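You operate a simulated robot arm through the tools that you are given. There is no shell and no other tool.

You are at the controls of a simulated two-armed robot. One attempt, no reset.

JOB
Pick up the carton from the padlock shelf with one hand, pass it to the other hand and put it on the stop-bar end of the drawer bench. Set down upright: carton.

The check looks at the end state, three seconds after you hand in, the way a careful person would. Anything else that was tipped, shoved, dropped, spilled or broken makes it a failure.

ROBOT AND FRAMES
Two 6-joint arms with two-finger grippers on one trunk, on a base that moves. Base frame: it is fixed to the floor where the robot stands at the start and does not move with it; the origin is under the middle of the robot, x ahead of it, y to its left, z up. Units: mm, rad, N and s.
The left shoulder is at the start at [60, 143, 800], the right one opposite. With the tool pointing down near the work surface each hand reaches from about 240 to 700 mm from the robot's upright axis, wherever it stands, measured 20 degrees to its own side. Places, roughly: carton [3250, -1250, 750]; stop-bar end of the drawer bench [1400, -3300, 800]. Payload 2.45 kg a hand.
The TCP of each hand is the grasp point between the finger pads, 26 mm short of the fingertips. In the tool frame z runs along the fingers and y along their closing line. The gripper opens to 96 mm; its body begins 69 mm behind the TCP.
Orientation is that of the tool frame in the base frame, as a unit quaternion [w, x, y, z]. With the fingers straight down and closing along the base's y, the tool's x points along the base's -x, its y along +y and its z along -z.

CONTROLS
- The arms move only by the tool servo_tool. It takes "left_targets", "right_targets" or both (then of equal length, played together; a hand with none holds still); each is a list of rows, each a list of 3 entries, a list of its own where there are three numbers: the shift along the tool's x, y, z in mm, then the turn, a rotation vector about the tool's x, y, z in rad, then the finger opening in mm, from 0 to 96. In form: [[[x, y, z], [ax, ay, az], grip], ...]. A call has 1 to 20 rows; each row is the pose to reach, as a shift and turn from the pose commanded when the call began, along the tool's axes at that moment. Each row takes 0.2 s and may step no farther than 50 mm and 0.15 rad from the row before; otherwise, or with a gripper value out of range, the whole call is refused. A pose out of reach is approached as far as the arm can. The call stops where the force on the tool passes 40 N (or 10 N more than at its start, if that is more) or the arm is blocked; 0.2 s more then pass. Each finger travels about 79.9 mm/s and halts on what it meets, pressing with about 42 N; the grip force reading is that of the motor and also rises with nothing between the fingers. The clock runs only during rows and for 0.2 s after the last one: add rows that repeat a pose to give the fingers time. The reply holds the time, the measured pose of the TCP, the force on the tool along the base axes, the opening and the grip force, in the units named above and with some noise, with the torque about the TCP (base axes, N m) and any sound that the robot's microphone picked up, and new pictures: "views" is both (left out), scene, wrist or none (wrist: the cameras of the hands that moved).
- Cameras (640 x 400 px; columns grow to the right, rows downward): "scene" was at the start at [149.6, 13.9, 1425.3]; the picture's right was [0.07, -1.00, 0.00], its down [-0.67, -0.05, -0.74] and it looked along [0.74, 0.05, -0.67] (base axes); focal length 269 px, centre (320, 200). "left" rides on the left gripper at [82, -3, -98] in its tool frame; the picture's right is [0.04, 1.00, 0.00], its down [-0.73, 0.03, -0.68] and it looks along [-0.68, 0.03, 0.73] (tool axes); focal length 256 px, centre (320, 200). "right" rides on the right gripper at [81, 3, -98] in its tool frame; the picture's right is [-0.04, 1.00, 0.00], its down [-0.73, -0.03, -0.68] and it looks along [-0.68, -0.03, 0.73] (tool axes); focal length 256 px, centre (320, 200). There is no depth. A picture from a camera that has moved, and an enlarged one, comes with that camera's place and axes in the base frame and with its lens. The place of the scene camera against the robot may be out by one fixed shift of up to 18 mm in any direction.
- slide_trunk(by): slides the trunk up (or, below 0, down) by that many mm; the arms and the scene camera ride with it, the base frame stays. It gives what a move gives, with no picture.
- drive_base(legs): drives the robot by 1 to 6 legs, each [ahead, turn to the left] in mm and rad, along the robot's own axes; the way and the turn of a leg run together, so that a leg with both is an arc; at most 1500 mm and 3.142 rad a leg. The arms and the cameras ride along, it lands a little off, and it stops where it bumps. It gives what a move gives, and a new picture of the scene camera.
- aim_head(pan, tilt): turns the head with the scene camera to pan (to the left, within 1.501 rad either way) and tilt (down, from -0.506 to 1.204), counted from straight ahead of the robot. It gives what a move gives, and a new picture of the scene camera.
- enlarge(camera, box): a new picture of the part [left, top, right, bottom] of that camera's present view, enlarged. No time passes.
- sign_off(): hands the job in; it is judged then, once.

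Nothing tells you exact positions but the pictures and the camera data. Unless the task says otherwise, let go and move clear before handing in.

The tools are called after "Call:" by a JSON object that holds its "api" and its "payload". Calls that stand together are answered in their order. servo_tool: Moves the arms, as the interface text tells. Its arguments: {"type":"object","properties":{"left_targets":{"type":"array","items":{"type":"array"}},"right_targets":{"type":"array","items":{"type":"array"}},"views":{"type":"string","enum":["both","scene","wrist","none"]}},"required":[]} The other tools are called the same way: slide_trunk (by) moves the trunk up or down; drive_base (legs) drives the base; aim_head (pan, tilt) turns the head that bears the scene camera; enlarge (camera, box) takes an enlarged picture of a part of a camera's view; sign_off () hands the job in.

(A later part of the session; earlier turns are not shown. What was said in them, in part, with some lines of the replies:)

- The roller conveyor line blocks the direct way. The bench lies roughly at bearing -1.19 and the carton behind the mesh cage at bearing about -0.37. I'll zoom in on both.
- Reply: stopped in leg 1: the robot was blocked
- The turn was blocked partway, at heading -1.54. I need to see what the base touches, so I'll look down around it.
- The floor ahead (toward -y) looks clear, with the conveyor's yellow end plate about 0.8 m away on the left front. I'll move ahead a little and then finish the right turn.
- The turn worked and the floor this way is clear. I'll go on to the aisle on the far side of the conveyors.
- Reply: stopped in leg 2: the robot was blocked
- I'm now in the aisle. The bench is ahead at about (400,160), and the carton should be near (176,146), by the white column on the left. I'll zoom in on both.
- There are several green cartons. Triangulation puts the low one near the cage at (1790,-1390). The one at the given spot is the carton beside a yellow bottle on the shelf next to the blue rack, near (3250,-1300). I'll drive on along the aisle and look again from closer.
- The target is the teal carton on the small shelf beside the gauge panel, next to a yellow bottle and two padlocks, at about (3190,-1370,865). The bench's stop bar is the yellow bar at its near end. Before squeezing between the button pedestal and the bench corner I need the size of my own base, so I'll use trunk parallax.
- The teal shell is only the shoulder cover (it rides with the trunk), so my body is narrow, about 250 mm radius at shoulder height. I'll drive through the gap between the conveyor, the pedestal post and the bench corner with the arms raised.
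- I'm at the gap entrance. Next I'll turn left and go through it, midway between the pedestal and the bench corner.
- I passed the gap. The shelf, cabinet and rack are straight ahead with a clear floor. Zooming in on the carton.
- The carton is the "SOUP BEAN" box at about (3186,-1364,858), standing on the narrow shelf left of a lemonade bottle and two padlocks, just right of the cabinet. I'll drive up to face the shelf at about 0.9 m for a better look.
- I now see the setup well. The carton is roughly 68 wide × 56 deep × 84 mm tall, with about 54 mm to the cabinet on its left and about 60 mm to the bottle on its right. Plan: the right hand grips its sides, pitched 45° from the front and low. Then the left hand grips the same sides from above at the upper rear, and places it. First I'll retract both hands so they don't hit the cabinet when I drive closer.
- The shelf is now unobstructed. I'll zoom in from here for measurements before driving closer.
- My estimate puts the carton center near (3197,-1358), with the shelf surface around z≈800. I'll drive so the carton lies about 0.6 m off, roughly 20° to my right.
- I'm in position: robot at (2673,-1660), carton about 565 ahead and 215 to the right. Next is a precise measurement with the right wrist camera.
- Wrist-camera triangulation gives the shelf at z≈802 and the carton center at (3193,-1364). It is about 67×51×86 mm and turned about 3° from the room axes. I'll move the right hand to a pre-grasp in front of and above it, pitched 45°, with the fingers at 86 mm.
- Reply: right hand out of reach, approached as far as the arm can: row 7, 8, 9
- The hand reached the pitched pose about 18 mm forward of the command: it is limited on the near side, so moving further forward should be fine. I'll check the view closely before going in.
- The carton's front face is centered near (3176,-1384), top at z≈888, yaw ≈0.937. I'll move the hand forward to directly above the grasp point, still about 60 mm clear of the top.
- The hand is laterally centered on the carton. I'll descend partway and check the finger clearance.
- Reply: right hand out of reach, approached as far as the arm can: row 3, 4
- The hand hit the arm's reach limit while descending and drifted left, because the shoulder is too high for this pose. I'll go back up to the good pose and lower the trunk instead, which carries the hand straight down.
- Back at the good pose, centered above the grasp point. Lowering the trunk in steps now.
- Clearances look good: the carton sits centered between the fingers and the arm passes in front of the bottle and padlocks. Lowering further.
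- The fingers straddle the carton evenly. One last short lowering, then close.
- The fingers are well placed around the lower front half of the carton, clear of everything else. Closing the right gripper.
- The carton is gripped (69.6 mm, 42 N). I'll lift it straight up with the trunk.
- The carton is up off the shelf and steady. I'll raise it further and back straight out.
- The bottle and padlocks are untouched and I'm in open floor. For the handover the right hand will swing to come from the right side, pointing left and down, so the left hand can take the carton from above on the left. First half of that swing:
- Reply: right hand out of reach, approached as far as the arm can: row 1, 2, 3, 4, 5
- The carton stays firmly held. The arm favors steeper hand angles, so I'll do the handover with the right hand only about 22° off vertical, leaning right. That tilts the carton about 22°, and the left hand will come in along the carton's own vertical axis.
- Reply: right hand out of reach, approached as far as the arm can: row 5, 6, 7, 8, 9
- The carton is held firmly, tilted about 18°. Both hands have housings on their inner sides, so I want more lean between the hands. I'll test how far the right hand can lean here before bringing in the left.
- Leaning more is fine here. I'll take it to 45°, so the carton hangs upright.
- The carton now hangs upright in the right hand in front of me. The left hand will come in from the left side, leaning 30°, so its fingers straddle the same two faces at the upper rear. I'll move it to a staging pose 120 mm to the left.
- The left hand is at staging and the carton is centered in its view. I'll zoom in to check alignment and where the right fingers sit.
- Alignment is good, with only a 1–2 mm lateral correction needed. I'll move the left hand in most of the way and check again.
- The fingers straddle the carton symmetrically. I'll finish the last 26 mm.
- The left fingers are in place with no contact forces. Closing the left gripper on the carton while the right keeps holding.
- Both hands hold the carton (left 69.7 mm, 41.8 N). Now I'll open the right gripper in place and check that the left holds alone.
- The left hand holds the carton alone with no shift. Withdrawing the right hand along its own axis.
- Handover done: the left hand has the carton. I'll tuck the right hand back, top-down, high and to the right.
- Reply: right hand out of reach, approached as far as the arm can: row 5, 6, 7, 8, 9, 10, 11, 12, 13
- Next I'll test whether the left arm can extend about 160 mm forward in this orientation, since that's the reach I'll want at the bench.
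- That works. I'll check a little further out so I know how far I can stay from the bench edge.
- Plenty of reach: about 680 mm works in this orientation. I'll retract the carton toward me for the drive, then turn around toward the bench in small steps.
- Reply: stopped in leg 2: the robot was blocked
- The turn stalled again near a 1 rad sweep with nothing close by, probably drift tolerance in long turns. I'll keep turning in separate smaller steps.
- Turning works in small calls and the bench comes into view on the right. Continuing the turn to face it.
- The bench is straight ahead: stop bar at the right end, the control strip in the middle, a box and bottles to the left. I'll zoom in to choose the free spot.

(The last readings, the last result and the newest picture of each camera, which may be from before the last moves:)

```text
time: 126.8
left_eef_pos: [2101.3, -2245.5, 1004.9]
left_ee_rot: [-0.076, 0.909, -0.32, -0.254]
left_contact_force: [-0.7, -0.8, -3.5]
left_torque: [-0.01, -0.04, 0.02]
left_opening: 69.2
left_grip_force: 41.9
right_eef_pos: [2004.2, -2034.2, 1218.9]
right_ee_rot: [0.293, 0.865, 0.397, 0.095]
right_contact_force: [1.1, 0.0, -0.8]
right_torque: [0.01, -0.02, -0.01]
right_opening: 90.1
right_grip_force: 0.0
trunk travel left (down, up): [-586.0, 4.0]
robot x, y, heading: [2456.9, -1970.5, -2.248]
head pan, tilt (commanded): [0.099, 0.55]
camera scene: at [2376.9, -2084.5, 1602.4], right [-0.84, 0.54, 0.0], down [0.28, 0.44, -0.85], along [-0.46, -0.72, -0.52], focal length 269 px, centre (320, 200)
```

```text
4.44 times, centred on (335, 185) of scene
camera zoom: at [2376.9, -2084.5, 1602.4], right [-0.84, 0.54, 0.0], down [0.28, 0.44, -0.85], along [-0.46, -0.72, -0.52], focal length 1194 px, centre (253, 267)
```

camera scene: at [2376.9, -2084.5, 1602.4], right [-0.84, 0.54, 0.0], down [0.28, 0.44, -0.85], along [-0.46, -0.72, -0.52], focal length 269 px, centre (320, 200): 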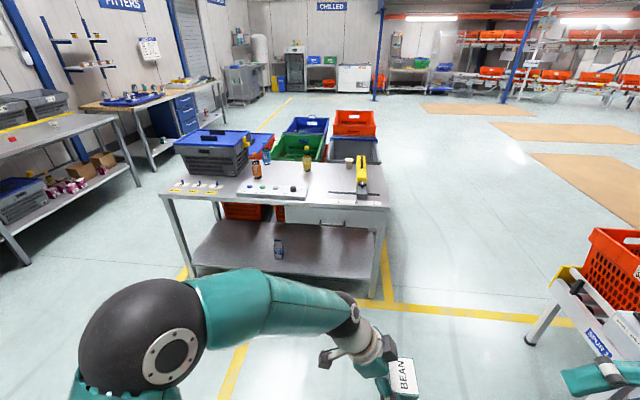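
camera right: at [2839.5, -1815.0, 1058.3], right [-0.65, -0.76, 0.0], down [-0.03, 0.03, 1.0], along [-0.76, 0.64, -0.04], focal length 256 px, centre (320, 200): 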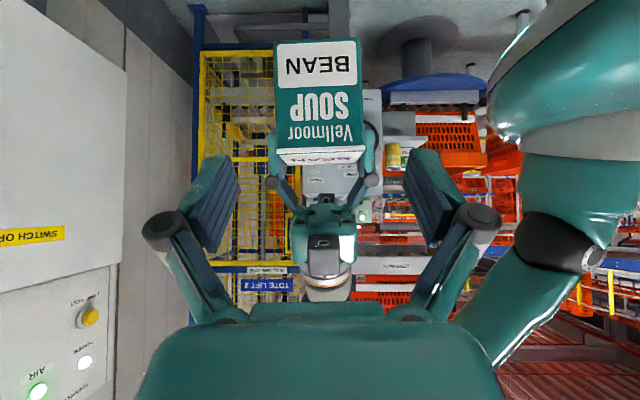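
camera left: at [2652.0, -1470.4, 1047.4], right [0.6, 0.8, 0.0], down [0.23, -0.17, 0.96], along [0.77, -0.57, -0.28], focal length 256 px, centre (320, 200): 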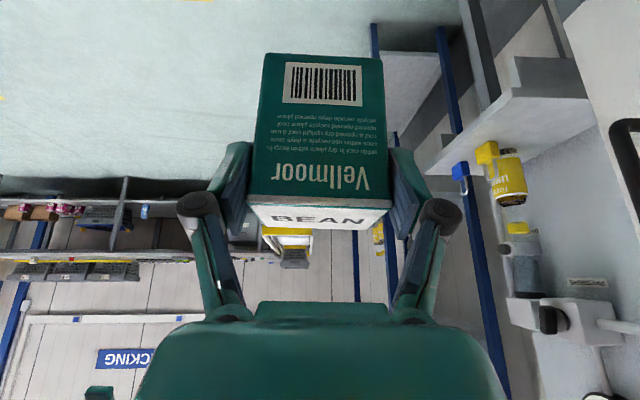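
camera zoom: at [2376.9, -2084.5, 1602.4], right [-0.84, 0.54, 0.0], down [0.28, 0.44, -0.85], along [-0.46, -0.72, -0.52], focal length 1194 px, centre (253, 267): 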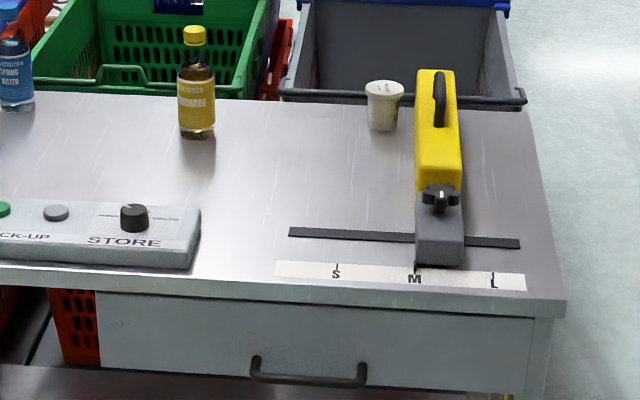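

The bench top is at about z≈792. The free spot I want lies between the control box and the stop bar, clear of the cup and slot, at room position roughly (1395,-3310), close to the given stop-bar point. I'll drive up most of the way.

Call:
{"api": "drive_base", "payload": {"legs": [[0, 0.024], [750, 0]]}}

Call:
{"api": "aim_head", "payload": {"pan": 0.0, "tilt": 0.9}}

```text
time: 131.3
left_eef_pos: [1656.0, -2848.4, 1004.0]
left_ee_rot: [-0.076, 0.912, -0.311, -0.255]
left_contact_force: [0.0, -0.2, -2.9]
left_torque: [-0.03, -0.04, 0.02]
left_opening: 69.3
left_grip_force: 41.9
right_eef_pos: [1554.0, -2638.4, 1218.8]
right_ee_rot: [0.292, 0.86, 0.406, 0.099]
right_contact_force: [-1.0, 0.6, 0.1]
right_torque: [0.0, 0.02, 0.04]
right_opening: 89.9
right_grip_force: 0.1
trunk travel left (down, up): [-586.0, 4.0]
robot x, y, heading: [2008.0, -2561.7, -2.22]
head pan, tilt (commanded): [0.099, 0.55]
camera scene: at [1928.2, -2680.5, 1602.4], right [-0.85, 0.52, 0.0], down [0.27, 0.45, -0.85], along [-0.45, -0.73, -0.52], focal length 269 px, centre (320, 200)
```

scene: 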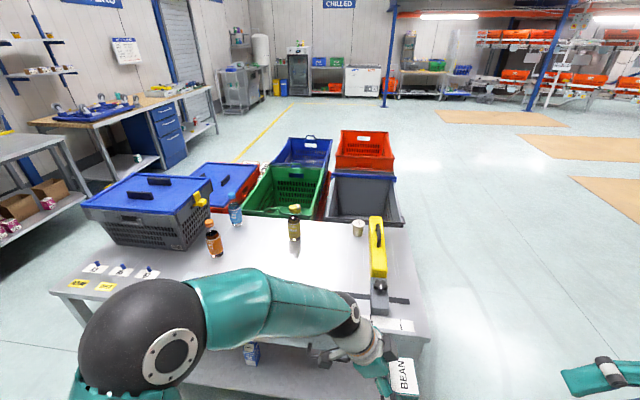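

```text
time: 132.1
left_eef_pos: [1657.0, -2848.0, 1006.6]
left_ee_rot: [-0.074, 0.913, -0.311, -0.255]
left_contact_force: [0.2, -0.4, -2.9]
left_torque: [-0.02, -0.05, 0.03]
left_opening: 69.6
left_grip_force: 41.8
right_eef_pos: [1554.2, -2638.2, 1220.7]
right_ee_rot: [0.292, 0.86, 0.407, 0.1]
right_contact_force: [0.1, -0.7, -0.1]
right_torque: [-0.01, -0.01, 0.0]
right_opening: 89.8
right_grip_force: 0.0
trunk travel left (down, up): [-586.0, 4.0]
robot x, y, heading: [2006.6, -2562.6, -2.222]
head pan, tilt (commanded): [0.0, 0.901]
camera scene: at [1929.9, -2663.7, 1573.2], right [-0.8, 0.6, 0.0], down [0.47, 0.62, -0.62], along [-0.38, -0.5, -0.78], focal length 269 px, centre (320, 200)
```

scene: 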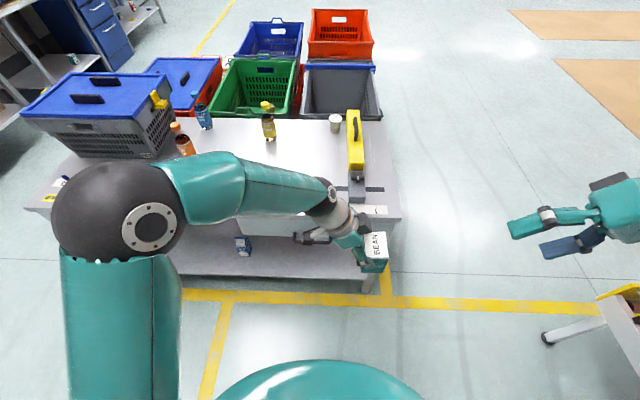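

The robot pose and hand data show the hands followed the ideal turn while the base drifted, so the carton now sits about 106 mm right of my centerline. I'll shift the left hand back to the left before approaching.

Call:
{"api": "servo_tool", "payload": {"left_targets": [[[22.6, 0, -13.5], [0, 0, 0], 50], [[45.1, 0, -26.9], [0, 0, 0], 50], [[67.7, 0, -40.4], [0, 0, 0], 50], [[90.2, 0, -53.8], [0, 0, 0], 50]], "views": "both"}}

```text
time: 133.1
left_eef_pos: [1741.1, -2912.3, 1004.4]
left_ee_rot: [-0.073, 0.913, -0.31, -0.255]
left_contact_force: [0.6, -0.1, -2.8]
left_torque: [-0.03, -0.05, 0.01]
left_opening: 69.5
left_grip_force: 41.8
right_eef_pos: [1554.9, -2637.7, 1219.7]
right_ee_rot: [0.292, 0.86, 0.407, 0.099]
right_contact_force: [0.6, 0.0, -0.1]
right_torque: [0.01, 0.01, -0.05]
right_opening: 90.2
right_grip_force: 0.0
trunk travel left (down, up): [-586.0, 4.0]
robot x, y, heading: [2007.2, -2562.1, -2.219]
head pan, tilt (commanded): [0.0, 0.901]
camera scene: at [1930.4, -2664.1, 1573.1], right [-0.8, 0.6, 0.0], down [0.47, 0.62, -0.62], along [-0.38, -0.49, -0.78], focal length 269 px, centre (320, 200)
camera left: at [1840.7, -2980.4, 1048.8], right [-0.58, -0.82, 0.0], down [-0.23, 0.17, 0.96], along [-0.78, 0.55, -0.28], focal length 256 px, centre (320, 200)
```

scene: 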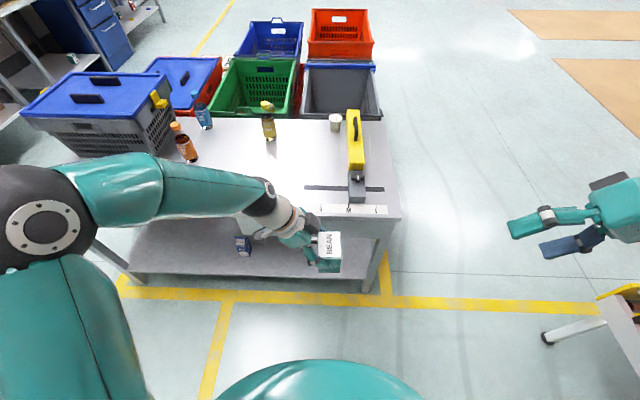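
left: 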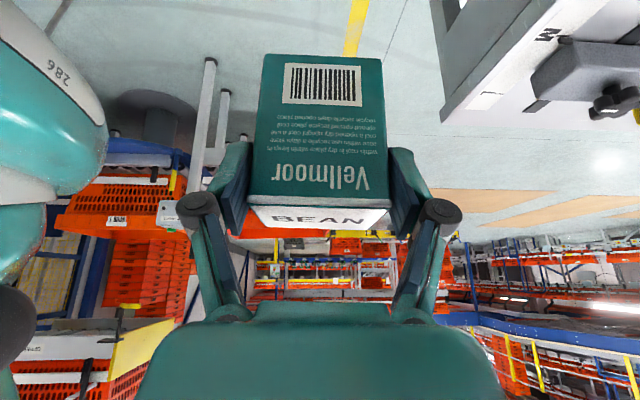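

The carton is centered again. I'll zoom in on the placement area from here.

Call:
{"api": "enlarge", "payload": {"camera": "scene", "box": [220, 90, 410, 230]}}

```text
2.86 times, centred on (315, 160) of scene
camera zoom: at [1930.4, -2664.1, 1573.1], right [-0.8, 0.6, 0.0], down [0.47, 0.62, -0.62], along [-0.38, -0.49, -0.78], focal length 768 px, centre (334, 314)
```

zoom: 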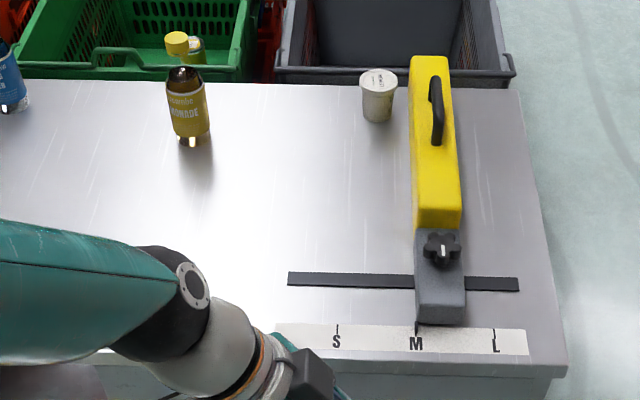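

The spot is confirmed: carton center at about (1419,-3305), 64 mm from the stop bar and well clear of the slot, cup and bottle. I'll drive the remaining 270 mm to the bench.

Call:
{"api": "drive_base", "payload": {"legs": [[270, 0]]}}

Call:
{"api": "enlarge", "payload": {"camera": "left", "box": [0, 0, 640, 400]}}

```text
time: 135.1
left_eef_pos: [1577.6, -3126.1, 1003.7]
left_ee_rot: [-0.075, 0.912, -0.311, -0.255]
left_contact_force: [0.3, -0.2, -3.0]
left_torque: [-0.03, -0.04, -0.03]
left_opening: 69.5
left_grip_force: 41.9
right_eef_pos: [1390.4, -2852.4, 1219.6]
right_ee_rot: [0.291, 0.861, 0.404, 0.099]
right_contact_force: [-0.8, -1.2, 0.2]
right_torque: [0.01, -0.04, 0.03]
right_opening: 90.2
right_grip_force: 0.0
trunk travel left (down, up): [-586.0, 4.0]
robot x, y, heading: [1844.8, -2778.9, -2.223]
head pan, tilt (commanded): [0.0, 0.901]
camera scene: at [1765.5, -2879.6, 1572.9], right [-0.79, 0.61, 0.0], down [0.48, 0.62, -0.62], along [-0.38, -0.49, -0.78], focal length 269 px, centre (320, 200)
```

scene: 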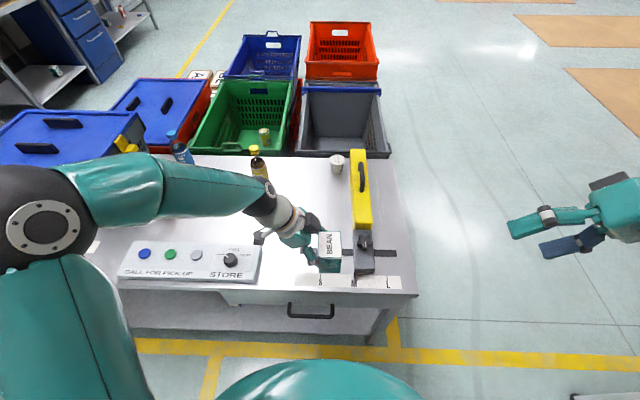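

```text
1.00 times, centred on (320, 200) of left (not enlarged: the box is as wide or as high as the picture)
camera zoom: at [1675.3, -3195.1, 1048.3], right [-0.58, -0.82, 0.0], down [-0.23, 0.16, 0.96], along [-0.78, 0.55, -0.28], focal length 256 px, centre (320, 200)
```

zoom: 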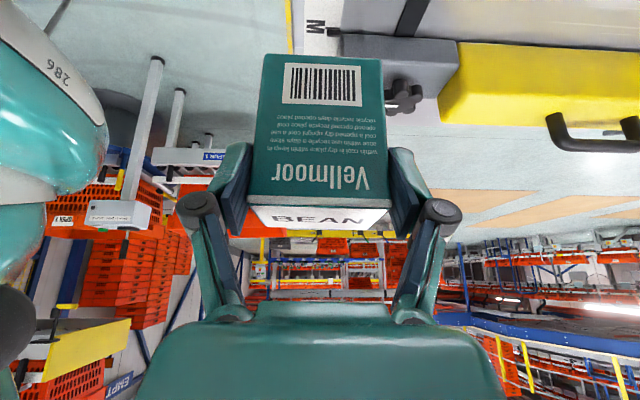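

I'm at the bench without bumping. Now I'll extend the left hand forward over the free spot, with the carton's bottom about 135 mm above the top.

Call:
{"api": "servo_tool", "payload": {"left_targets": [[[0.3, 39.7, 0.8], [0, 0, 0], 50], [[0.7, 79.4, 1.6], [0, 0, 0], 50], [[1.0, 119.1, 2.4], [0, 0, 0], 50], [[1.3, 158.8, 3.2], [0, 0, 0], 50], [[1.7, 198.5, 4.0], [0, 0, 0], 50], [[2.0, 238.2, 4.8], [0, 0, 0], 50]], "views": "both"}}

Call:
{"api": "enlarge", "payload": {"camera": "scene", "box": [200, 130, 420, 290]}}

```text
time: 136.4
left_eef_pos: [1430.1, -3318.1, 1009.1]
left_ee_rot: [-0.074, 0.912, -0.311, -0.256]
left_contact_force: [-2.1, -5.6, 9.3]
left_torque: [-0.02, -0.4, -0.12]
left_opening: 69.5
left_grip_force: 42.0
right_eef_pos: [1387.5, -2855.2, 1217.6]
right_ee_rot: [0.292, 0.861, 0.404, 0.102]
right_contact_force: [-1.2, 0.0, -0.2]
right_torque: [0.06, -0.14, 0.09]
right_opening: 89.9
right_grip_force: 0.1
trunk travel left (down, up): [-586.0, 4.0]
robot x, y, heading: [1844.3, -2778.0, -2.227]
head pan, tilt (commanded): [0.0, 0.901]
camera scene: at [1761.4, -2881.3, 1572.8], right [-0.79, 0.61, 0.0], down [0.48, 0.62, -0.62], along [-0.37, -0.49, -0.79], focal length 269 px, centre (320, 200)
camera left: at [1528.4, -3387.0, 1051.6], right [-0.58, -0.82, 0.0], down [-0.23, 0.17, 0.96], along [-0.78, 0.55, -0.28], focal length 256 px, centre (320, 200)
```

scene: 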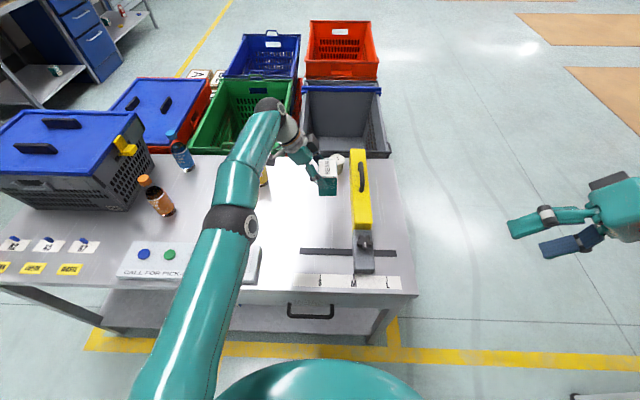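
left: 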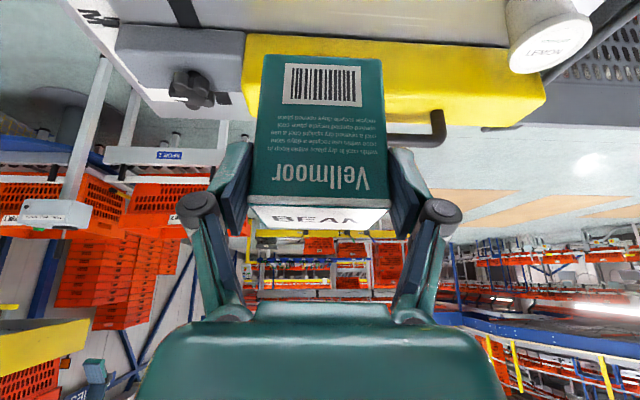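

```text
2.50 times, centred on (310, 210) of scene
camera zoom: at [1761.4, -2881.3, 1572.8], right [-0.79, 0.61, 0.0], down [0.48, 0.62, -0.62], along [-0.37, -0.49, -0.79], focal length 672 px, centre (345, 175)
```

zoom: 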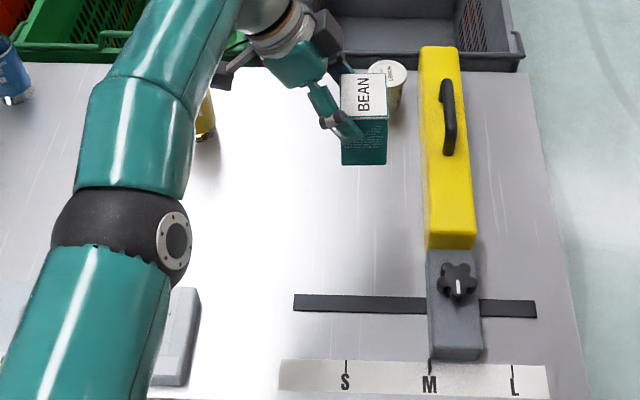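

The left hand arrived, but the force reading is odd (+9 N up). I'll hold still a moment and re-read to see if it was a transient.

Call:
{"api": "servo_tool", "payload": {"left_targets": [[[0, 0, 0], [0, 0, 0], 50], [[0, 0, 0], [0, 0, 0], 50]], "views": "none"}}

Call:
{"api": "enlarge", "payload": {"camera": "left", "box": [0, 0, 640, 400]}}

Call:
{"api": "enlarge", "payload": {"camera": "scene", "box": [230, 80, 400, 220]}}

```text
time: 137.1
left_eef_pos: [1432.0, -3315.8, 1007.1]
left_ee_rot: [-0.075, 0.912, -0.311, -0.255]
left_contact_force: [0.1, -0.4, -3.0]
left_torque: [-0.03, -0.01, -0.02]
left_opening: 69.6
left_grip_force: 41.8
right_eef_pos: [1391.8, -2851.9, 1221.0]
right_ee_rot: [0.291, 0.861, 0.406, 0.099]
right_contact_force: [0.1, 0.6, 0.2]
right_torque: [0.02, 0.02, -0.07]
right_opening: 90.0
right_grip_force: 0.0
trunk travel left (down, up): [-586.0, 4.0]
robot x, y, heading: [1844.5, -2780.9, -2.222]
head pan, tilt (commanded): [0.0, 0.901]
```

```text
1.00 times, centred on (320, 200) of left (not enlarged: the box is as wide or as high as the picture)
camera zoom: at [1531.2, -3383.9, 1050.2], right [-0.58, -0.82, 0.0], down [-0.23, 0.17, 0.96], along [-0.78, 0.55, -0.28], focal length 256 px, centre (320, 200)
```

zoom: 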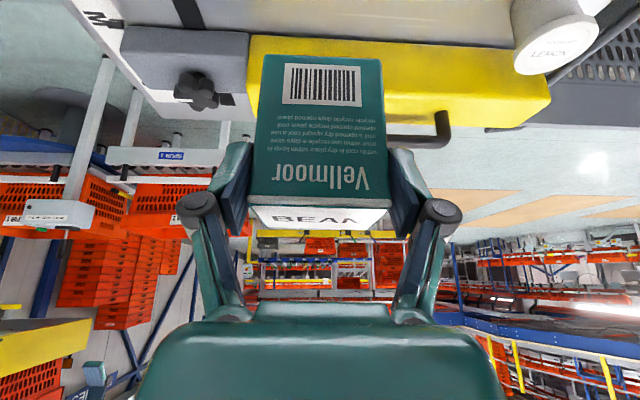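

```text
2.86 times, centred on (315, 150) of scene
camera zoom: at [1767.0, -2878.3, 1573.1], right [-0.79, 0.61, 0.0], down [0.48, 0.62, -0.62], along [-0.38, -0.49, -0.78], focal length 768 px, centre (334, 343)
```

zoom: 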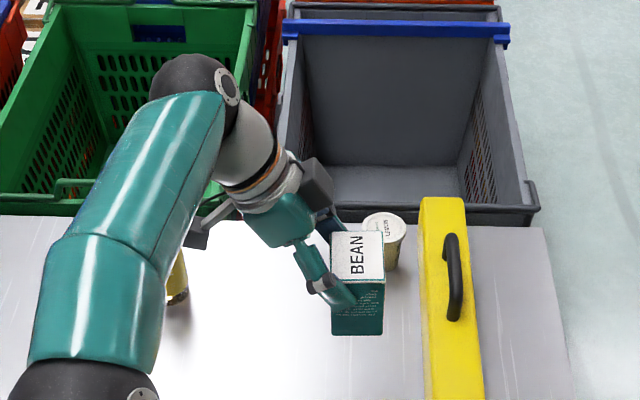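

It was only a transient; the reading is back to the carton's own weight. Lowering the carton straight down with the trunk, in steps.

Call:
{"api": "slide_trunk", "payload": {"by": -100}}

Call:
{"api": "enlarge", "payload": {"camera": "scene", "box": [200, 60, 440, 240]}}

Call:
{"api": "enlarge", "payload": {"camera": "left", "box": [0, 0, 640, 400]}}

```text
time: 138.4
left_eef_pos: [1431.7, -3315.0, 907.3]
left_ee_rot: [-0.074, 0.913, -0.311, -0.255]
left_contact_force: [-0.6, -0.1, -2.9]
left_torque: [-0.04, -0.05, 0.0]
left_opening: 69.2
left_grip_force: 42.0
right_eef_pos: [1390.3, -2850.5, 1121.4]
right_ee_rot: [0.292, 0.861, 0.405, 0.099]
right_contact_force: [-0.6, -0.2, -0.4]
right_torque: [0.02, -0.03, -0.01]
right_opening: 90.2
right_grip_force: 0.1
trunk travel left (down, up): [-486.0, 104.0]
robot x, y, heading: [1842.1, -2782.4, -2.226]
head pan, tilt (commanded): [0.0, 0.901]
```

```text
2.22 times, centred on (320, 150) of scene
camera zoom: at [1766.4, -2878.3, 1473.1], right [-0.79, 0.61, 0.0], down [0.48, 0.62, -0.62], along [-0.38, -0.49, -0.78], focal length 597 px, centre (320, 311)
```

zoom: 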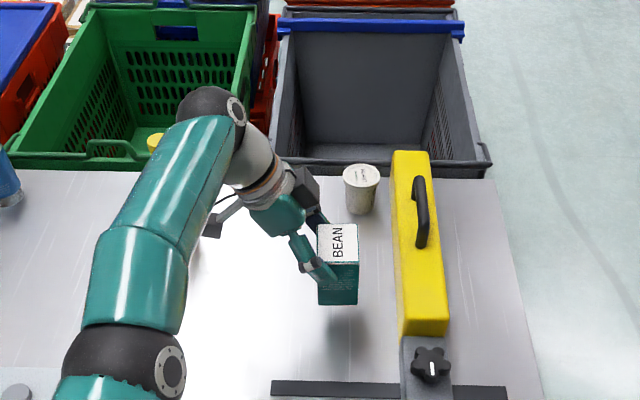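

```text
1.00 times, centred on (320, 200) of left (not enlarged: the box is as wide or as high as the picture)
camera zoom: at [1530.7, -3383.9, 950.3], right [-0.58, -0.82, 0.0], down [-0.23, 0.17, 0.96], along [-0.78, 0.55, -0.28], focal length 256 px, centre (320, 200)
```

zoom: 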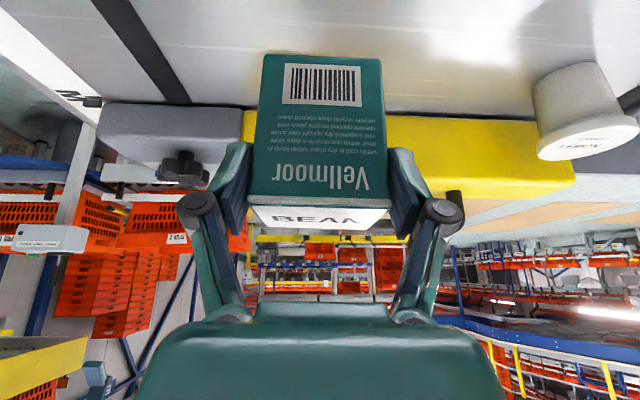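

The spot under the carton is clear. Lowering closer, then feeling for contact in small steps.

Call:
{"api": "slide_trunk", "payload": {"by": -24}}

Call:
{"api": "enlarge", "payload": {"camera": "scene", "box": [260, 80, 400, 200]}}

Call:
{"api": "slide_trunk", "payload": {"by": -5}}

```text
time: 139.1
left_eef_pos: [1430.5, -3315.5, 881.8]
left_ee_rot: [-0.074, 0.912, -0.311, -0.256]
left_contact_force: [-0.3, -0.2, -1.9]
left_torque: [-0.05, -0.04, -0.01]
left_opening: 69.5
left_grip_force: 42.0
right_eef_pos: [1392.5, -2851.2, 1096.9]
right_ee_rot: [0.292, 0.861, 0.405, 0.099]
right_contact_force: [0.2, 0.1, -0.2]
right_torque: [0.0, 0.04, 0.01]
right_opening: 89.8
right_grip_force: 0.1
trunk travel left (down, up): [-462.0, 128.0]
robot x, y, heading: [1846.2, -2779.5, -2.224]
head pan, tilt (commanded): [0.0, 0.901]
```

```text
3.33 times, centred on (330, 140) of scene
camera zoom: at [1766.5, -2878.2, 1449.1], right [-0.79, 0.61, 0.0], down [0.48, 0.62, -0.62], along [-0.38, -0.49, -0.78], focal length 896 px, centre (287, 400)
```

zoom: 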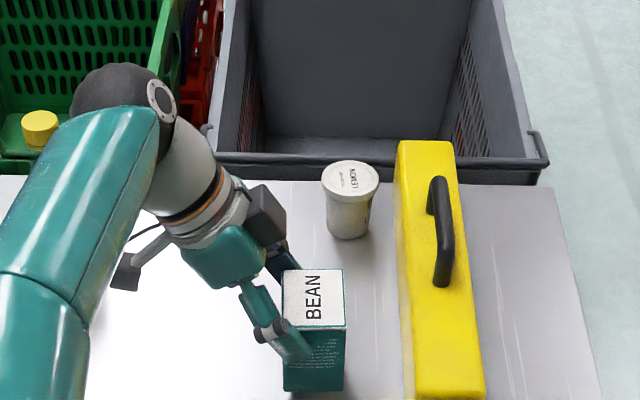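

```text
time: 139.6
left_eef_pos: [1430.4, -3313.7, 878.3]
left_ee_rot: [-0.073, 0.912, -0.311, -0.256]
left_contact_force: [-0.6, -0.1, -2.3]
left_torque: [-0.06, -0.04, 0.0]
left_opening: 69.6
left_grip_force: 42.4
right_eef_pos: [1391.1, -2851.0, 1091.2]
right_ee_rot: [0.292, 0.861, 0.404, 0.099]
right_contact_force: [0.1, -0.6, -0.3]
right_torque: [0.0, 0.01, 0.0]
right_opening: 89.9
right_grip_force: 0.1
trunk travel left (down, up): [-457.0, 133.0]
robot x, y, heading: [1844.0, -2777.6, -2.223]
head pan, tilt (commanded): [0.0, 0.901]
```

Still just the carton's weight. Continuing down in small steps.

Call:
{"api": "slide_trunk", "payload": {"by": -4}}

Call:
{"api": "slide_trunk", "payload": {"by": -3}}

```text
time: 140.2
left_eef_pos: [1432.0, -3315.4, 874.3]
left_ee_rot: [-0.074, 0.912, -0.312, -0.256]
left_contact_force: [-0.1, -0.3, -3.1]
left_torque: [-0.04, -0.1, -0.01]
left_opening: 69.3
left_grip_force: 42.1
right_eef_pos: [1390.8, -2852.4, 1088.2]
right_ee_rot: [0.292, 0.861, 0.405, 0.099]
right_contact_force: [-0.1, -0.5, 0.4]
right_torque: [-0.04, -0.01, 0.01]
right_opening: 90.1
right_grip_force: 0.1
trunk travel left (down, up): [-453.0, 137.0]
robot x, y, heading: [1843.2, -2775.8, -2.221]
head pan, tilt (commanded): [0.0, 0.901]
```

```text
time: 140.7
left_eef_pos: [1431.0, -3315.0, 872.0]
left_ee_rot: [-0.074, 0.912, -0.312, -0.255]
left_contact_force: [0.4, 0.6, -2.7]
left_torque: [0.0, -0.05, -0.02]
left_opening: 69.9
left_grip_force: 42.2
right_eef_pos: [1391.1, -2851.4, 1085.8]
right_ee_rot: [0.292, 0.861, 0.406, 0.099]
right_contact_force: [1.0, -0.4, -0.3]
right_torque: [-0.01, -0.01, -0.02]
right_opening: 90.1
right_grip_force: 0.1
trunk travel left (down, up): [-450.0, 140.0]
robot x, y, heading: [1845.6, -2780.6, -2.227]
head pan, tilt (commanded): [0.0, 0.901]
```

Checking the gap visually from both cameras before the last millimetres.

Call:
{"api": "enlarge", "payload": {"camera": "left", "box": [220, 10, 420, 130]}}

Call:
{"api": "enlarge", "payload": {"camera": "scene", "box": [280, 110, 380, 200]}}

Call:
{"api": "slide_trunk", "payload": {"by": -2}}

```text
3.20 times, centred on (320, 70) of left
camera zoom: at [1530.6, -3383.9, 914.1], right [-0.58, -0.82, 0.0], down [-0.23, 0.17, 0.96], along [-0.78, 0.55, -0.28], focal length 819 px, centre (320, 616)
```

zoom: 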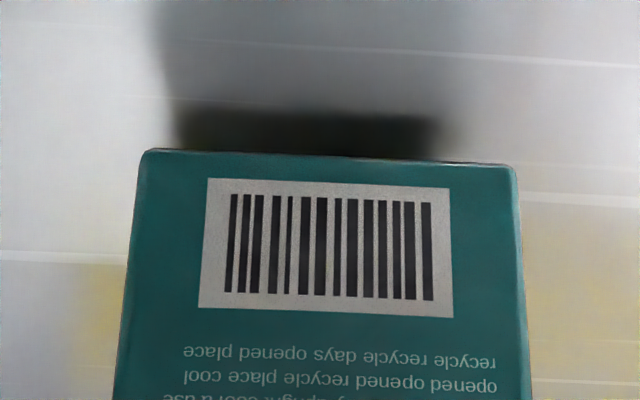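

```text
4.44 times, centred on (330, 155) of scene
camera zoom: at [1766.3, -2878.4, 1437.1], right [-0.79, 0.61, 0.0], down [0.48, 0.62, -0.62], along [-0.38, -0.49, -0.78], focal length 1194 px, centre (276, 400)
```

zoom: 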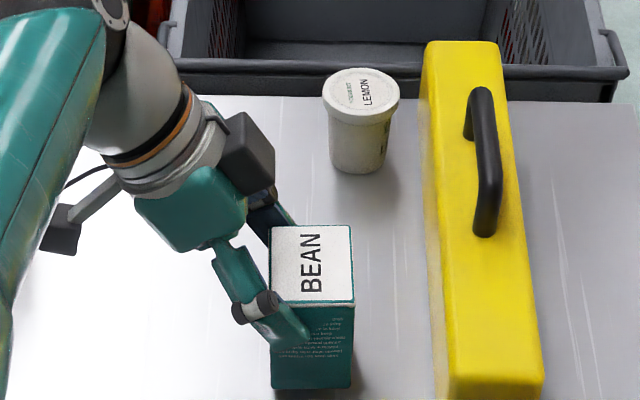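

```text
time: 141.2
left_eef_pos: [1431.2, -3314.1, 868.8]
left_ee_rot: [-0.074, 0.913, -0.311, -0.255]
left_contact_force: [-0.2, -0.3, -4.0]
left_torque: [-0.05, -0.03, 0.02]
left_opening: 69.6
left_grip_force: 42.2
right_eef_pos: [1391.1, -2851.8, 1083.3]
right_ee_rot: [0.292, 0.861, 0.405, 0.099]
right_contact_force: [-0.3, -0.1, 0.1]
right_torque: [0.0, -0.02, 0.0]
right_opening: 90.1
right_grip_force: 0.2
trunk travel left (down, up): [-448.0, 142.0]
robot x, y, heading: [1841.0, -2776.8, -2.23]
head pan, tilt (commanded): [0.0, 0.901]
```

There's still a small gap by the shadow. Continuing 2 mm at a time until the weight reading unloads.

Call:
{"api": "slide_trunk", "payload": {"by": -2}}

Call:
{"api": "slide_trunk", "payload": {"by": -2}}

Call:
{"api": "enlarge", "payload": {"camera": "left", "box": [220, 10, 420, 130]}}

```text
time: 141.7
left_eef_pos: [1431.3, -3314.1, 867.0]
left_ee_rot: [-0.074, 0.913, -0.311, -0.256]
left_contact_force: [0.5, -0.4, -3.1]
left_torque: [-0.07, -0.04, -0.04]
left_opening: 69.6
left_grip_force: 42.0
right_eef_pos: [1391.2, -2851.3, 1081.0]
right_ee_rot: [0.292, 0.861, 0.405, 0.099]
right_contact_force: [-0.4, 0.3, 0.0]
right_torque: [0.04, 0.01, -0.02]
right_opening: 89.9
right_grip_force: 0.0
trunk travel left (down, up): [-446.0, 144.0]
robot x, y, heading: [1845.4, -2776.7, -2.217]
head pan, tilt (commanded): [0.0, 0.901]
```

```text
time: 142.2
left_eef_pos: [1431.3, -3315.1, 865.7]
left_ee_rot: [-0.074, 0.912, -0.311, -0.256]
left_contact_force: [-0.3, 0.1, -1.8]
left_torque: [-0.04, -0.06, -0.03]
left_opening: 69.2
left_grip_force: 42.1
right_eef_pos: [1390.3, -2852.5, 1079.3]
right_ee_rot: [0.291, 0.861, 0.406, 0.099]
right_contact_force: [0.5, -0.1, -0.3]
right_torque: [0.02, 0.02, 0.01]
right_opening: 90.1
right_grip_force: 0.1
trunk travel left (down, up): [-444.0, 146.0]
robot x, y, heading: [1843.0, -2778.6, -2.227]
head pan, tilt (commanded): [0.0, 0.901]
```

```text
3.20 times, centred on (320, 70) of left
camera zoom: at [1530.6, -3383.9, 908.1], right [-0.58, -0.82, 0.0], down [-0.23, 0.17, 0.96], along [-0.78, 0.55, -0.28], focal length 819 px, centre (320, 616)
```

zoom: 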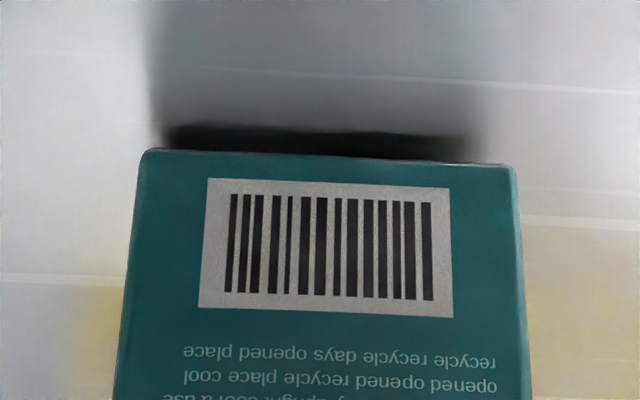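

The contact shadow is closing in. A few more millimetres.

Call:
{"api": "slide_trunk", "payload": {"by": -3}}

Call:
{"api": "slide_trunk", "payload": {"by": -2}}

Call:
{"api": "enlarge", "payload": {"camera": "left", "box": [220, 10, 420, 130]}}

```text
time: 142.8
left_eef_pos: [1430.9, -3315.5, 861.2]
left_ee_rot: [-0.074, 0.912, -0.311, -0.255]
left_contact_force: [0.3, -0.5, -2.9]
left_torque: [-0.07, -0.05, -0.02]
left_opening: 69.8
left_grip_force: 41.6
right_eef_pos: [1390.7, -2851.6, 1076.2]
right_ee_rot: [0.292, 0.86, 0.406, 0.099]
right_contact_force: [0.2, -0.1, -0.5]
right_torque: [-0.03, -0.02, 0.02]
right_opening: 89.8
right_grip_force: 0.1
trunk travel left (down, up): [-441.0, 149.0]
robot x, y, heading: [1840.1, -2779.5, -2.227]
head pan, tilt (commanded): [0.0, 0.901]
```

```text
time: 143.3
left_eef_pos: [1431.8, -3316.1, 859.2]
left_ee_rot: [-0.073, 0.913, -0.31, -0.255]
left_contact_force: [0.7, 0.4, -2.2]
left_torque: [-0.05, -0.06, -0.02]
left_opening: 69.4
left_grip_force: 41.9
right_eef_pos: [1390.6, -2850.9, 1072.9]
right_ee_rot: [0.292, 0.861, 0.406, 0.099]
right_contact_force: [0.1, -0.8, -0.4]
right_torque: [0.02, 0.0, 0.0]
right_opening: 90.2
right_grip_force: 0.1
trunk travel left (down, up): [-439.0, 151.0]
robot x, y, heading: [1846.0, -2779.2, -2.221]
head pan, tilt (commanded): [0.0, 0.901]
```

```text
3.20 times, centred on (320, 70) of left
camera zoom: at [1530.6, -3383.9, 903.1], right [-0.58, -0.82, 0.0], down [-0.23, 0.17, 0.96], along [-0.78, 0.55, -0.28], focal length 819 px, centre (320, 616)
```

zoom: 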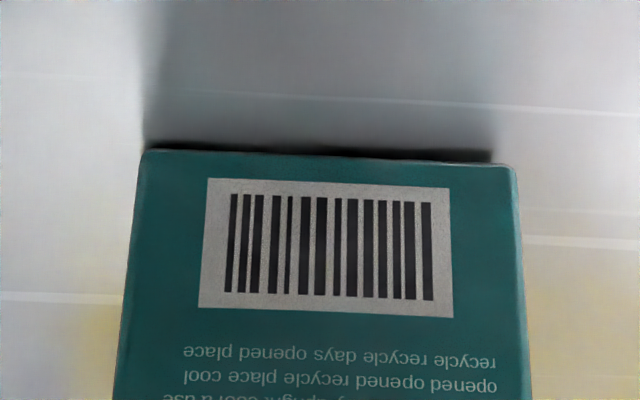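

The shadow almost meets the bottom edge. Going down 1 mm at a time now.

Call:
{"api": "slide_trunk", "payload": {"by": -1.5}}

Call:
{"api": "slide_trunk", "payload": {"by": -1}}

Call:
{"api": "enlarge", "payload": {"camera": "left", "box": [220, 10, 420, 130]}}

```text
time: 143.8
left_eef_pos: [1431.8, -3314.2, 858.5]
left_ee_rot: [-0.074, 0.912, -0.312, -0.255]
left_contact_force: [0.5, -0.1, -1.4]
left_torque: [-0.05, -0.05, -0.01]
left_opening: 69.3
left_grip_force: 41.6
right_eef_pos: [1390.7, -2851.6, 1072.7]
right_ee_rot: [0.291, 0.861, 0.405, 0.099]
right_contact_force: [-0.4, -0.3, -0.3]
right_torque: [0.01, -0.04, 0.01]
right_opening: 90.0
right_grip_force: 0.0
trunk travel left (down, up): [-438.0, 152.0]
robot x, y, heading: [1841.9, -2779.5, -2.222]
head pan, tilt (commanded): [0.0, 0.901]
```

```text
time: 144.3
left_eef_pos: [1431.4, -3314.8, 858.3]
left_ee_rot: [-0.073, 0.912, -0.311, -0.256]
left_contact_force: [-0.2, -1.3, 3.3]
left_torque: [0.06, -0.21, -0.03]
left_opening: 69.7
left_grip_force: 42.2
right_eef_pos: [1391.8, -2850.5, 1072.4]
right_ee_rot: [0.292, 0.86, 0.406, 0.098]
right_contact_force: [0.2, -1.2, -0.2]
right_torque: [0.04, 0.0, 0.01]
right_opening: 90.1
right_grip_force: 0.0
trunk travel left (down, up): [-437.0, 153.0]
robot x, y, heading: [1846.1, -2776.9, -2.22]
head pan, tilt (commanded): [0.0, 0.901]
```

```text
3.20 times, centred on (320, 70) of left
camera zoom: at [1530.8, -3383.8, 901.6], right [-0.58, -0.82, 0.0], down [-0.23, 0.17, 0.96], along [-0.78, 0.55, -0.28], focal length 819 px, centre (320, 616)
```

zoom: 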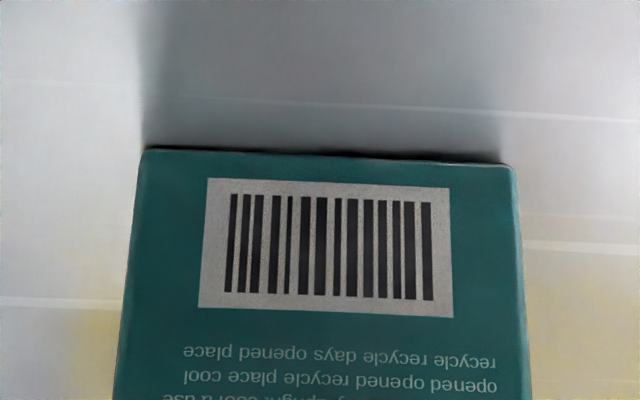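

Contact: the reading flipped to +3 N, so the carton stands on the bench. Opening the left gripper slowly in place.

Call:
{"api": "servo_tool", "payload": {"left_targets": [[[0, 0, 0], [0, 0, 0], 69], [[0, 0, 0], [0, 0, 0], 72], [[0, 0, 0], [0, 0, 0], 76], [[0, 0, 0], [0, 0, 0], 82], [[0, 0, 0], [0, 0, 0], 88], [[0, 0, 0], [0, 0, 0], 88]], "views": "both"}}

Call:
{"api": "enlarge", "payload": {"camera": "scene", "box": [260, 80, 400, 200]}}

```text
time: 145.7
left_eef_pos: [1432.2, -3314.0, 858.6]
left_ee_rot: [-0.074, 0.912, -0.311, -0.255]
left_contact_force: [-0.3, -0.8, 0.5]
left_torque: [-0.01, 0.04, 0.03]
left_opening: 88.0
left_grip_force: 0.0
right_eef_pos: [1391.8, -2851.4, 1072.2]
right_ee_rot: [0.292, 0.86, 0.405, 0.099]
right_contact_force: [0.3, 0.1, 0.9]
right_torque: [-0.04, 0.03, -0.01]
right_opening: 89.9
right_grip_force: 0.0
trunk travel left (down, up): [-437.0, 153.0]
robot x, y, heading: [1840.8, -2776.4, -2.223]
head pan, tilt (commanded): [0.0, 0.901]
camera scene: at [1766.5, -2878.2, 1423.6], right [-0.79, 0.61, 0.0], down [0.48, 0.62, -0.62], along [-0.38, -0.49, -0.78], focal length 269 px, centre (320, 200)
camera left: at [1530.7, -3383.8, 900.8], right [-0.58, -0.82, 0.0], down [-0.23, 0.17, 0.96], along [-0.78, 0.55, -0.28], focal length 256 px, centre (320, 200)
```

scene: 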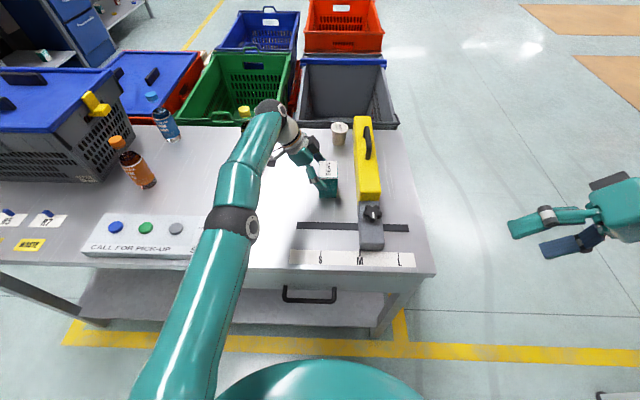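
left: 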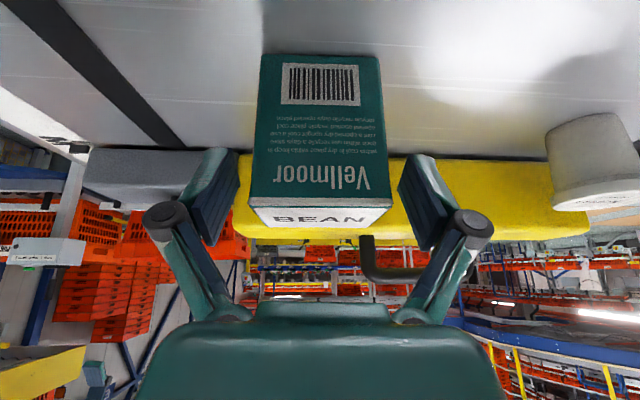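

```text
3.33 times, centred on (330, 140) of scene
camera zoom: at [1766.5, -2878.2, 1423.6], right [-0.79, 0.61, 0.0], down [0.48, 0.62, -0.62], along [-0.38, -0.49, -0.78], focal length 896 px, centre (287, 400)
```

zoom: 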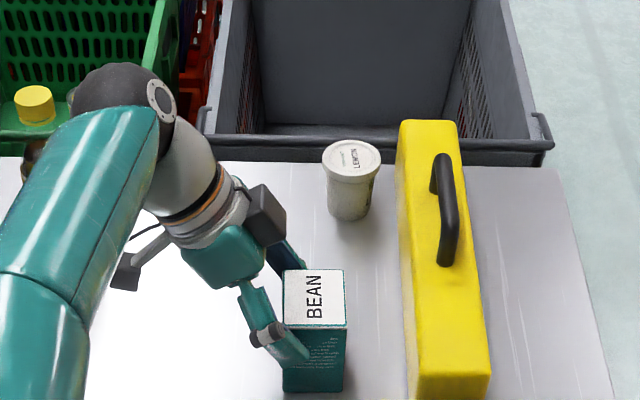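

The carton stands upright on its own. Withdrawing the left hand along its own axis, up and away.

Call:
{"api": "servo_tool", "payload": {"left_targets": [[[0, 0, -15], [0, 0, 0], 88], [[0, 0, -35], [0, 0, 0], 90], [[0, 0, -60], [0, 0, 0], 90], [[0, 0, -85], [0, 0, 0], 90], [[0, 0, -110], [0, 0, 0], 90]], "views": "both"}}

```text
time: 146.9
left_eef_pos: [1483.2, -3337.0, 941.6]
left_ee_rot: [-0.073, 0.913, -0.311, -0.256]
left_contact_force: [-1.4, 0.3, 0.2]
left_torque: [-0.02, -0.01, -0.01]
left_opening: 90.4
left_grip_force: 0.0
left hand out of reach, approached as far as the arm can: row 3, 4, 5
right_eef_pos: [1391.7, -2851.4, 1071.5]
right_ee_rot: [0.292, 0.861, 0.405, 0.099]
right_contact_force: [0.2, 1.2, -0.1]
right_torque: [-0.02, 0.0, 0.0]
right_opening: 89.8
right_grip_force: 0.1
trunk travel left (down, up): [-437.0, 153.0]
robot x, y, heading: [1843.2, -2776.3, -2.224]
head pan, tilt (commanded): [0.0, 0.901]
camera scene: at [1766.6, -2878.1, 1423.6], right [-0.79, 0.61, 0.0], down [0.48, 0.62, -0.62], along [-0.38, -0.49, -0.78], focal length 269 px, centre (320, 200)
camera left: at [1582.5, -3405.2, 984.4], right [-0.58, -0.82, 0.0], down [-0.23, 0.17, 0.96], along [-0.78, 0.55, -0.28], focal length 256 px, centre (320, 200)
```

scene: 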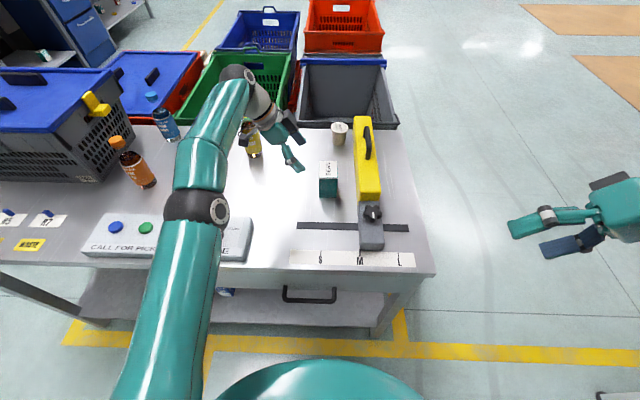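
left: 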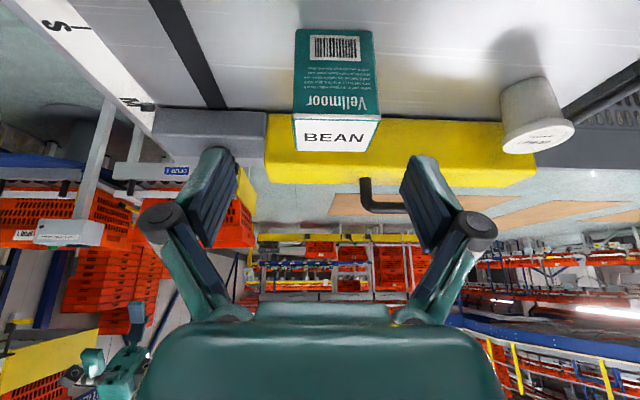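

The hand is clear of the carton. Raising the trunk, then pulling the hand back toward me.

Call:
{"api": "slide_trunk", "payload": {"by": 120}}

Call:
{"api": "servo_tool", "payload": {"left_targets": [[[0, -40, 0], [0, 0, 0], 90], [[0, -80, 0], [0, 0, 0], 90], [[0, -120, 0], [0, 0, 0], 90], [[0, -160, 0], [0, 0, 0], 90], [[0, -200, 0], [0, 0, 0], 90], [[0, -235, 0], [0, 0, 0], 90]], "views": "scene"}}

Call:
{"api": "enlarge", "payload": {"camera": "scene", "box": [180, 90, 440, 280]}}

```text
time: 148.4
left_eef_pos: [1483.4, -3335.7, 1060.1]
left_ee_rot: [-0.074, 0.913, -0.311, -0.255]
left_contact_force: [-0.1, 0.7, -0.1]
left_torque: [-0.02, -0.02, -0.01]
left_opening: 90.3
left_grip_force: 0.0
right_eef_pos: [1390.9, -2851.3, 1191.1]
right_ee_rot: [0.292, 0.861, 0.405, 0.099]
right_contact_force: [0.5, -0.5, 0.3]
right_torque: [0.02, 0.0, -0.01]
right_opening: 90.3
right_grip_force: 0.0
trunk travel left (down, up): [-557.0, 33.0]
robot x, y, heading: [1841.7, -2777.7, -2.225]
head pan, tilt (commanded): [0.0, 0.901]
```

```text
time: 149.8
left_eef_pos: [1626.0, -3148.6, 1056.8]
left_ee_rot: [-0.074, 0.912, -0.312, -0.254]
left_contact_force: [0.7, -0.6, 0.2]
left_torque: [-0.01, 0.01, -0.01]
left_opening: 89.9
left_grip_force: 0.0
right_eef_pos: [1391.6, -2850.9, 1192.9]
right_ee_rot: [0.292, 0.861, 0.406, 0.099]
right_contact_force: [0.5, -1.0, 0.8]
right_torque: [0.02, 0.06, -0.04]
right_opening: 90.2
right_grip_force: 0.0
trunk travel left (down, up): [-557.0, 33.0]
robot x, y, heading: [1843.9, -2775.9, -2.221]
head pan, tilt (commanded): [0.0, 0.901]
camera scene: at [1767.3, -2877.2, 1543.8], right [-0.79, 0.61, 0.0], down [0.48, 0.62, -0.62], along [-0.38, -0.49, -0.78], focal length 269 px, centre (320, 200)
```

scene: 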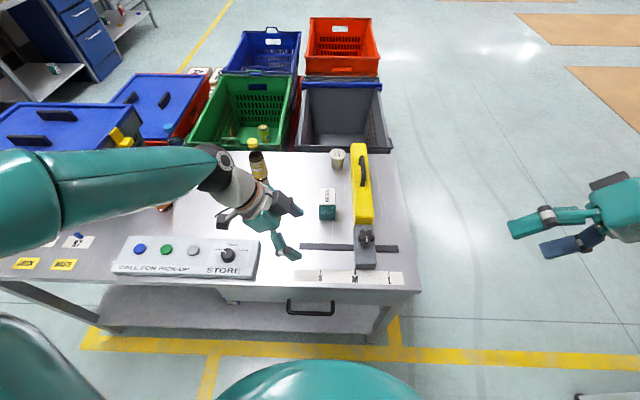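

```text
2.11 times, centred on (310, 185) of scene
camera zoom: at [1767.3, -2877.2, 1543.8], right [-0.79, 0.61, 0.0], down [0.48, 0.62, -0.62], along [-0.38, -0.49, -0.78], focal length 566 px, centre (341, 232)
```

zoom: 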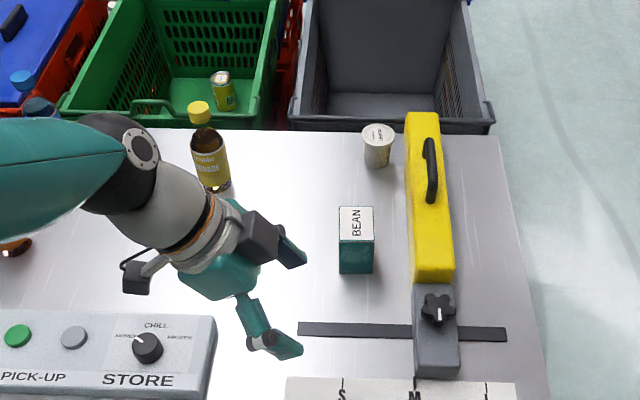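

The carton stands upright in the open area beside the stop bar; bar, cup, bottle and control box look undisturbed. I'll back off and take a final look.

Call:
{"api": "drive_base", "payload": {"legs": [[-350, 0]]}}

Call:
{"api": "aim_head", "payload": {"pan": 0.1, "tilt": 0.6}}

Call:
{"api": "enlarge", "payload": {"camera": "scene", "box": [60, 120, 440, 320]}}

```text
time: 152.1
left_eef_pos: [1839.3, -2868.7, 1057.8]
left_ee_rot: [-0.074, 0.912, -0.312, -0.255]
left_contact_force: [0.9, 0.5, -0.3]
left_torque: [-0.03, 0.02, -0.01]
left_opening: 89.9
left_grip_force: 0.0
right_eef_pos: [1605.3, -2571.0, 1192.0]
right_ee_rot: [0.292, 0.861, 0.405, 0.098]
right_contact_force: [-0.3, 0.8, 0.4]
right_torque: [-0.04, 0.04, -0.03]
right_opening: 90.0
right_grip_force: 0.0
trunk travel left (down, up): [-557.0, 33.0]
robot x, y, heading: [2058.3, -2498.4, -2.223]
head pan, tilt (commanded): [0.0, 0.901]
camera scene: at [1980.5, -2597.9, 1543.8], right [-0.79, 0.61, 0.0], down [0.48, 0.62, -0.62], along [-0.38, -0.49, -0.78], focal length 269 px, centre (320, 200)
```

scene: 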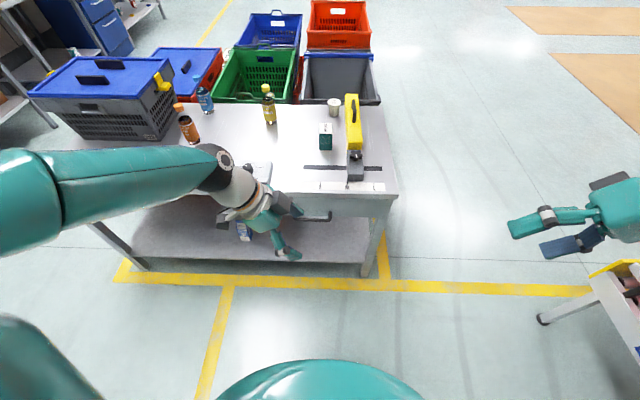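

```text
time: 152.9
left_eef_pos: [1837.8, -2871.2, 1057.6]
left_ee_rot: [-0.075, 0.912, -0.312, -0.255]
left_contact_force: [-0.1, -0.9, 0.3]
left_torque: [-0.01, 0.03, -0.01]
left_opening: 90.3
left_grip_force: 0.0
right_eef_pos: [1604.6, -2572.0, 1192.7]
right_ee_rot: [0.291, 0.861, 0.405, 0.099]
right_contact_force: [-0.1, 0.6, 0.2]
right_torque: [0.0, 0.01, -0.05]
right_opening: 90.0
right_grip_force: 0.0
trunk travel left (down, up): [-557.0, 33.0]
robot x, y, heading: [2055.0, -2501.4, -2.227]
head pan, tilt (commanded): [0.099, 0.6]
camera scene: at [1979.0, -2614.3, 1568.3], right [-0.85, 0.53, 0.0], down [0.3, 0.48, -0.82], along [-0.43, -0.7, -0.57], focal length 269 px, centre (320, 200)
```

scene: 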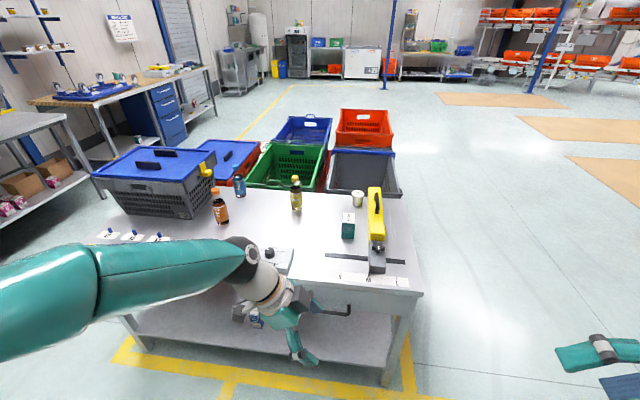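

```text
1.68 times, centred on (250, 220) of scene
camera zoom: at [1979.0, -2614.3, 1568.3], right [-0.85, 0.53, 0.0], down [0.3, 0.48, -0.82], along [-0.43, -0.7, -0.57], focal length 452 px, centre (438, 166)
```

zoom: 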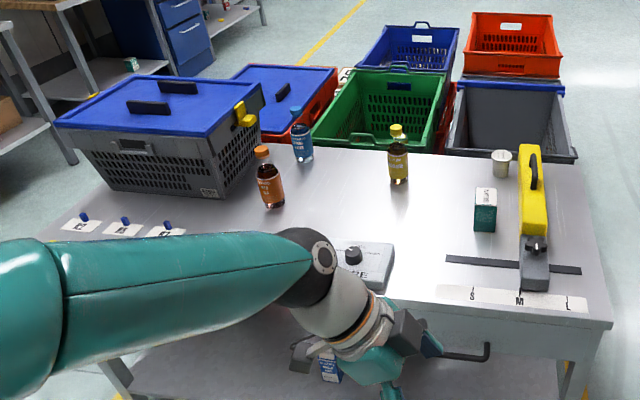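

The carton stands upright on the stop-bar end, beside the yellow bar. The cup, bottles, control box and stop bar are as they were, and both hands are empty and clear. Handing in.

Call:
{"api": "sign_off", "payload": {}}

```text
The job is handed in.
```

The carton is standing upright on the stop-bar end of the drawer bench, about 65 mm from the yellow bar. The job is handed in.

- **Pick:** the right hand took the carton from the padlock shelf. In the last view of the shelf, the bottle and both padlocks beside it were still standing.
- **Pass:** the carton went from the right hand to the left in mid-air over open floor. The right hand only let go once the left had a full grip.
- **Place:** the left hand set it down until the force reading showed contact, then opened and withdrew. In the final picture the cup, bottles, control box and stop bar looked as they did before.

The base stalled during turns three times. I couldn't see what stopped it. The stall at the start was near the crate stack, but my views of the crates afterwards showed nothing out of place. The other two were on open floor.
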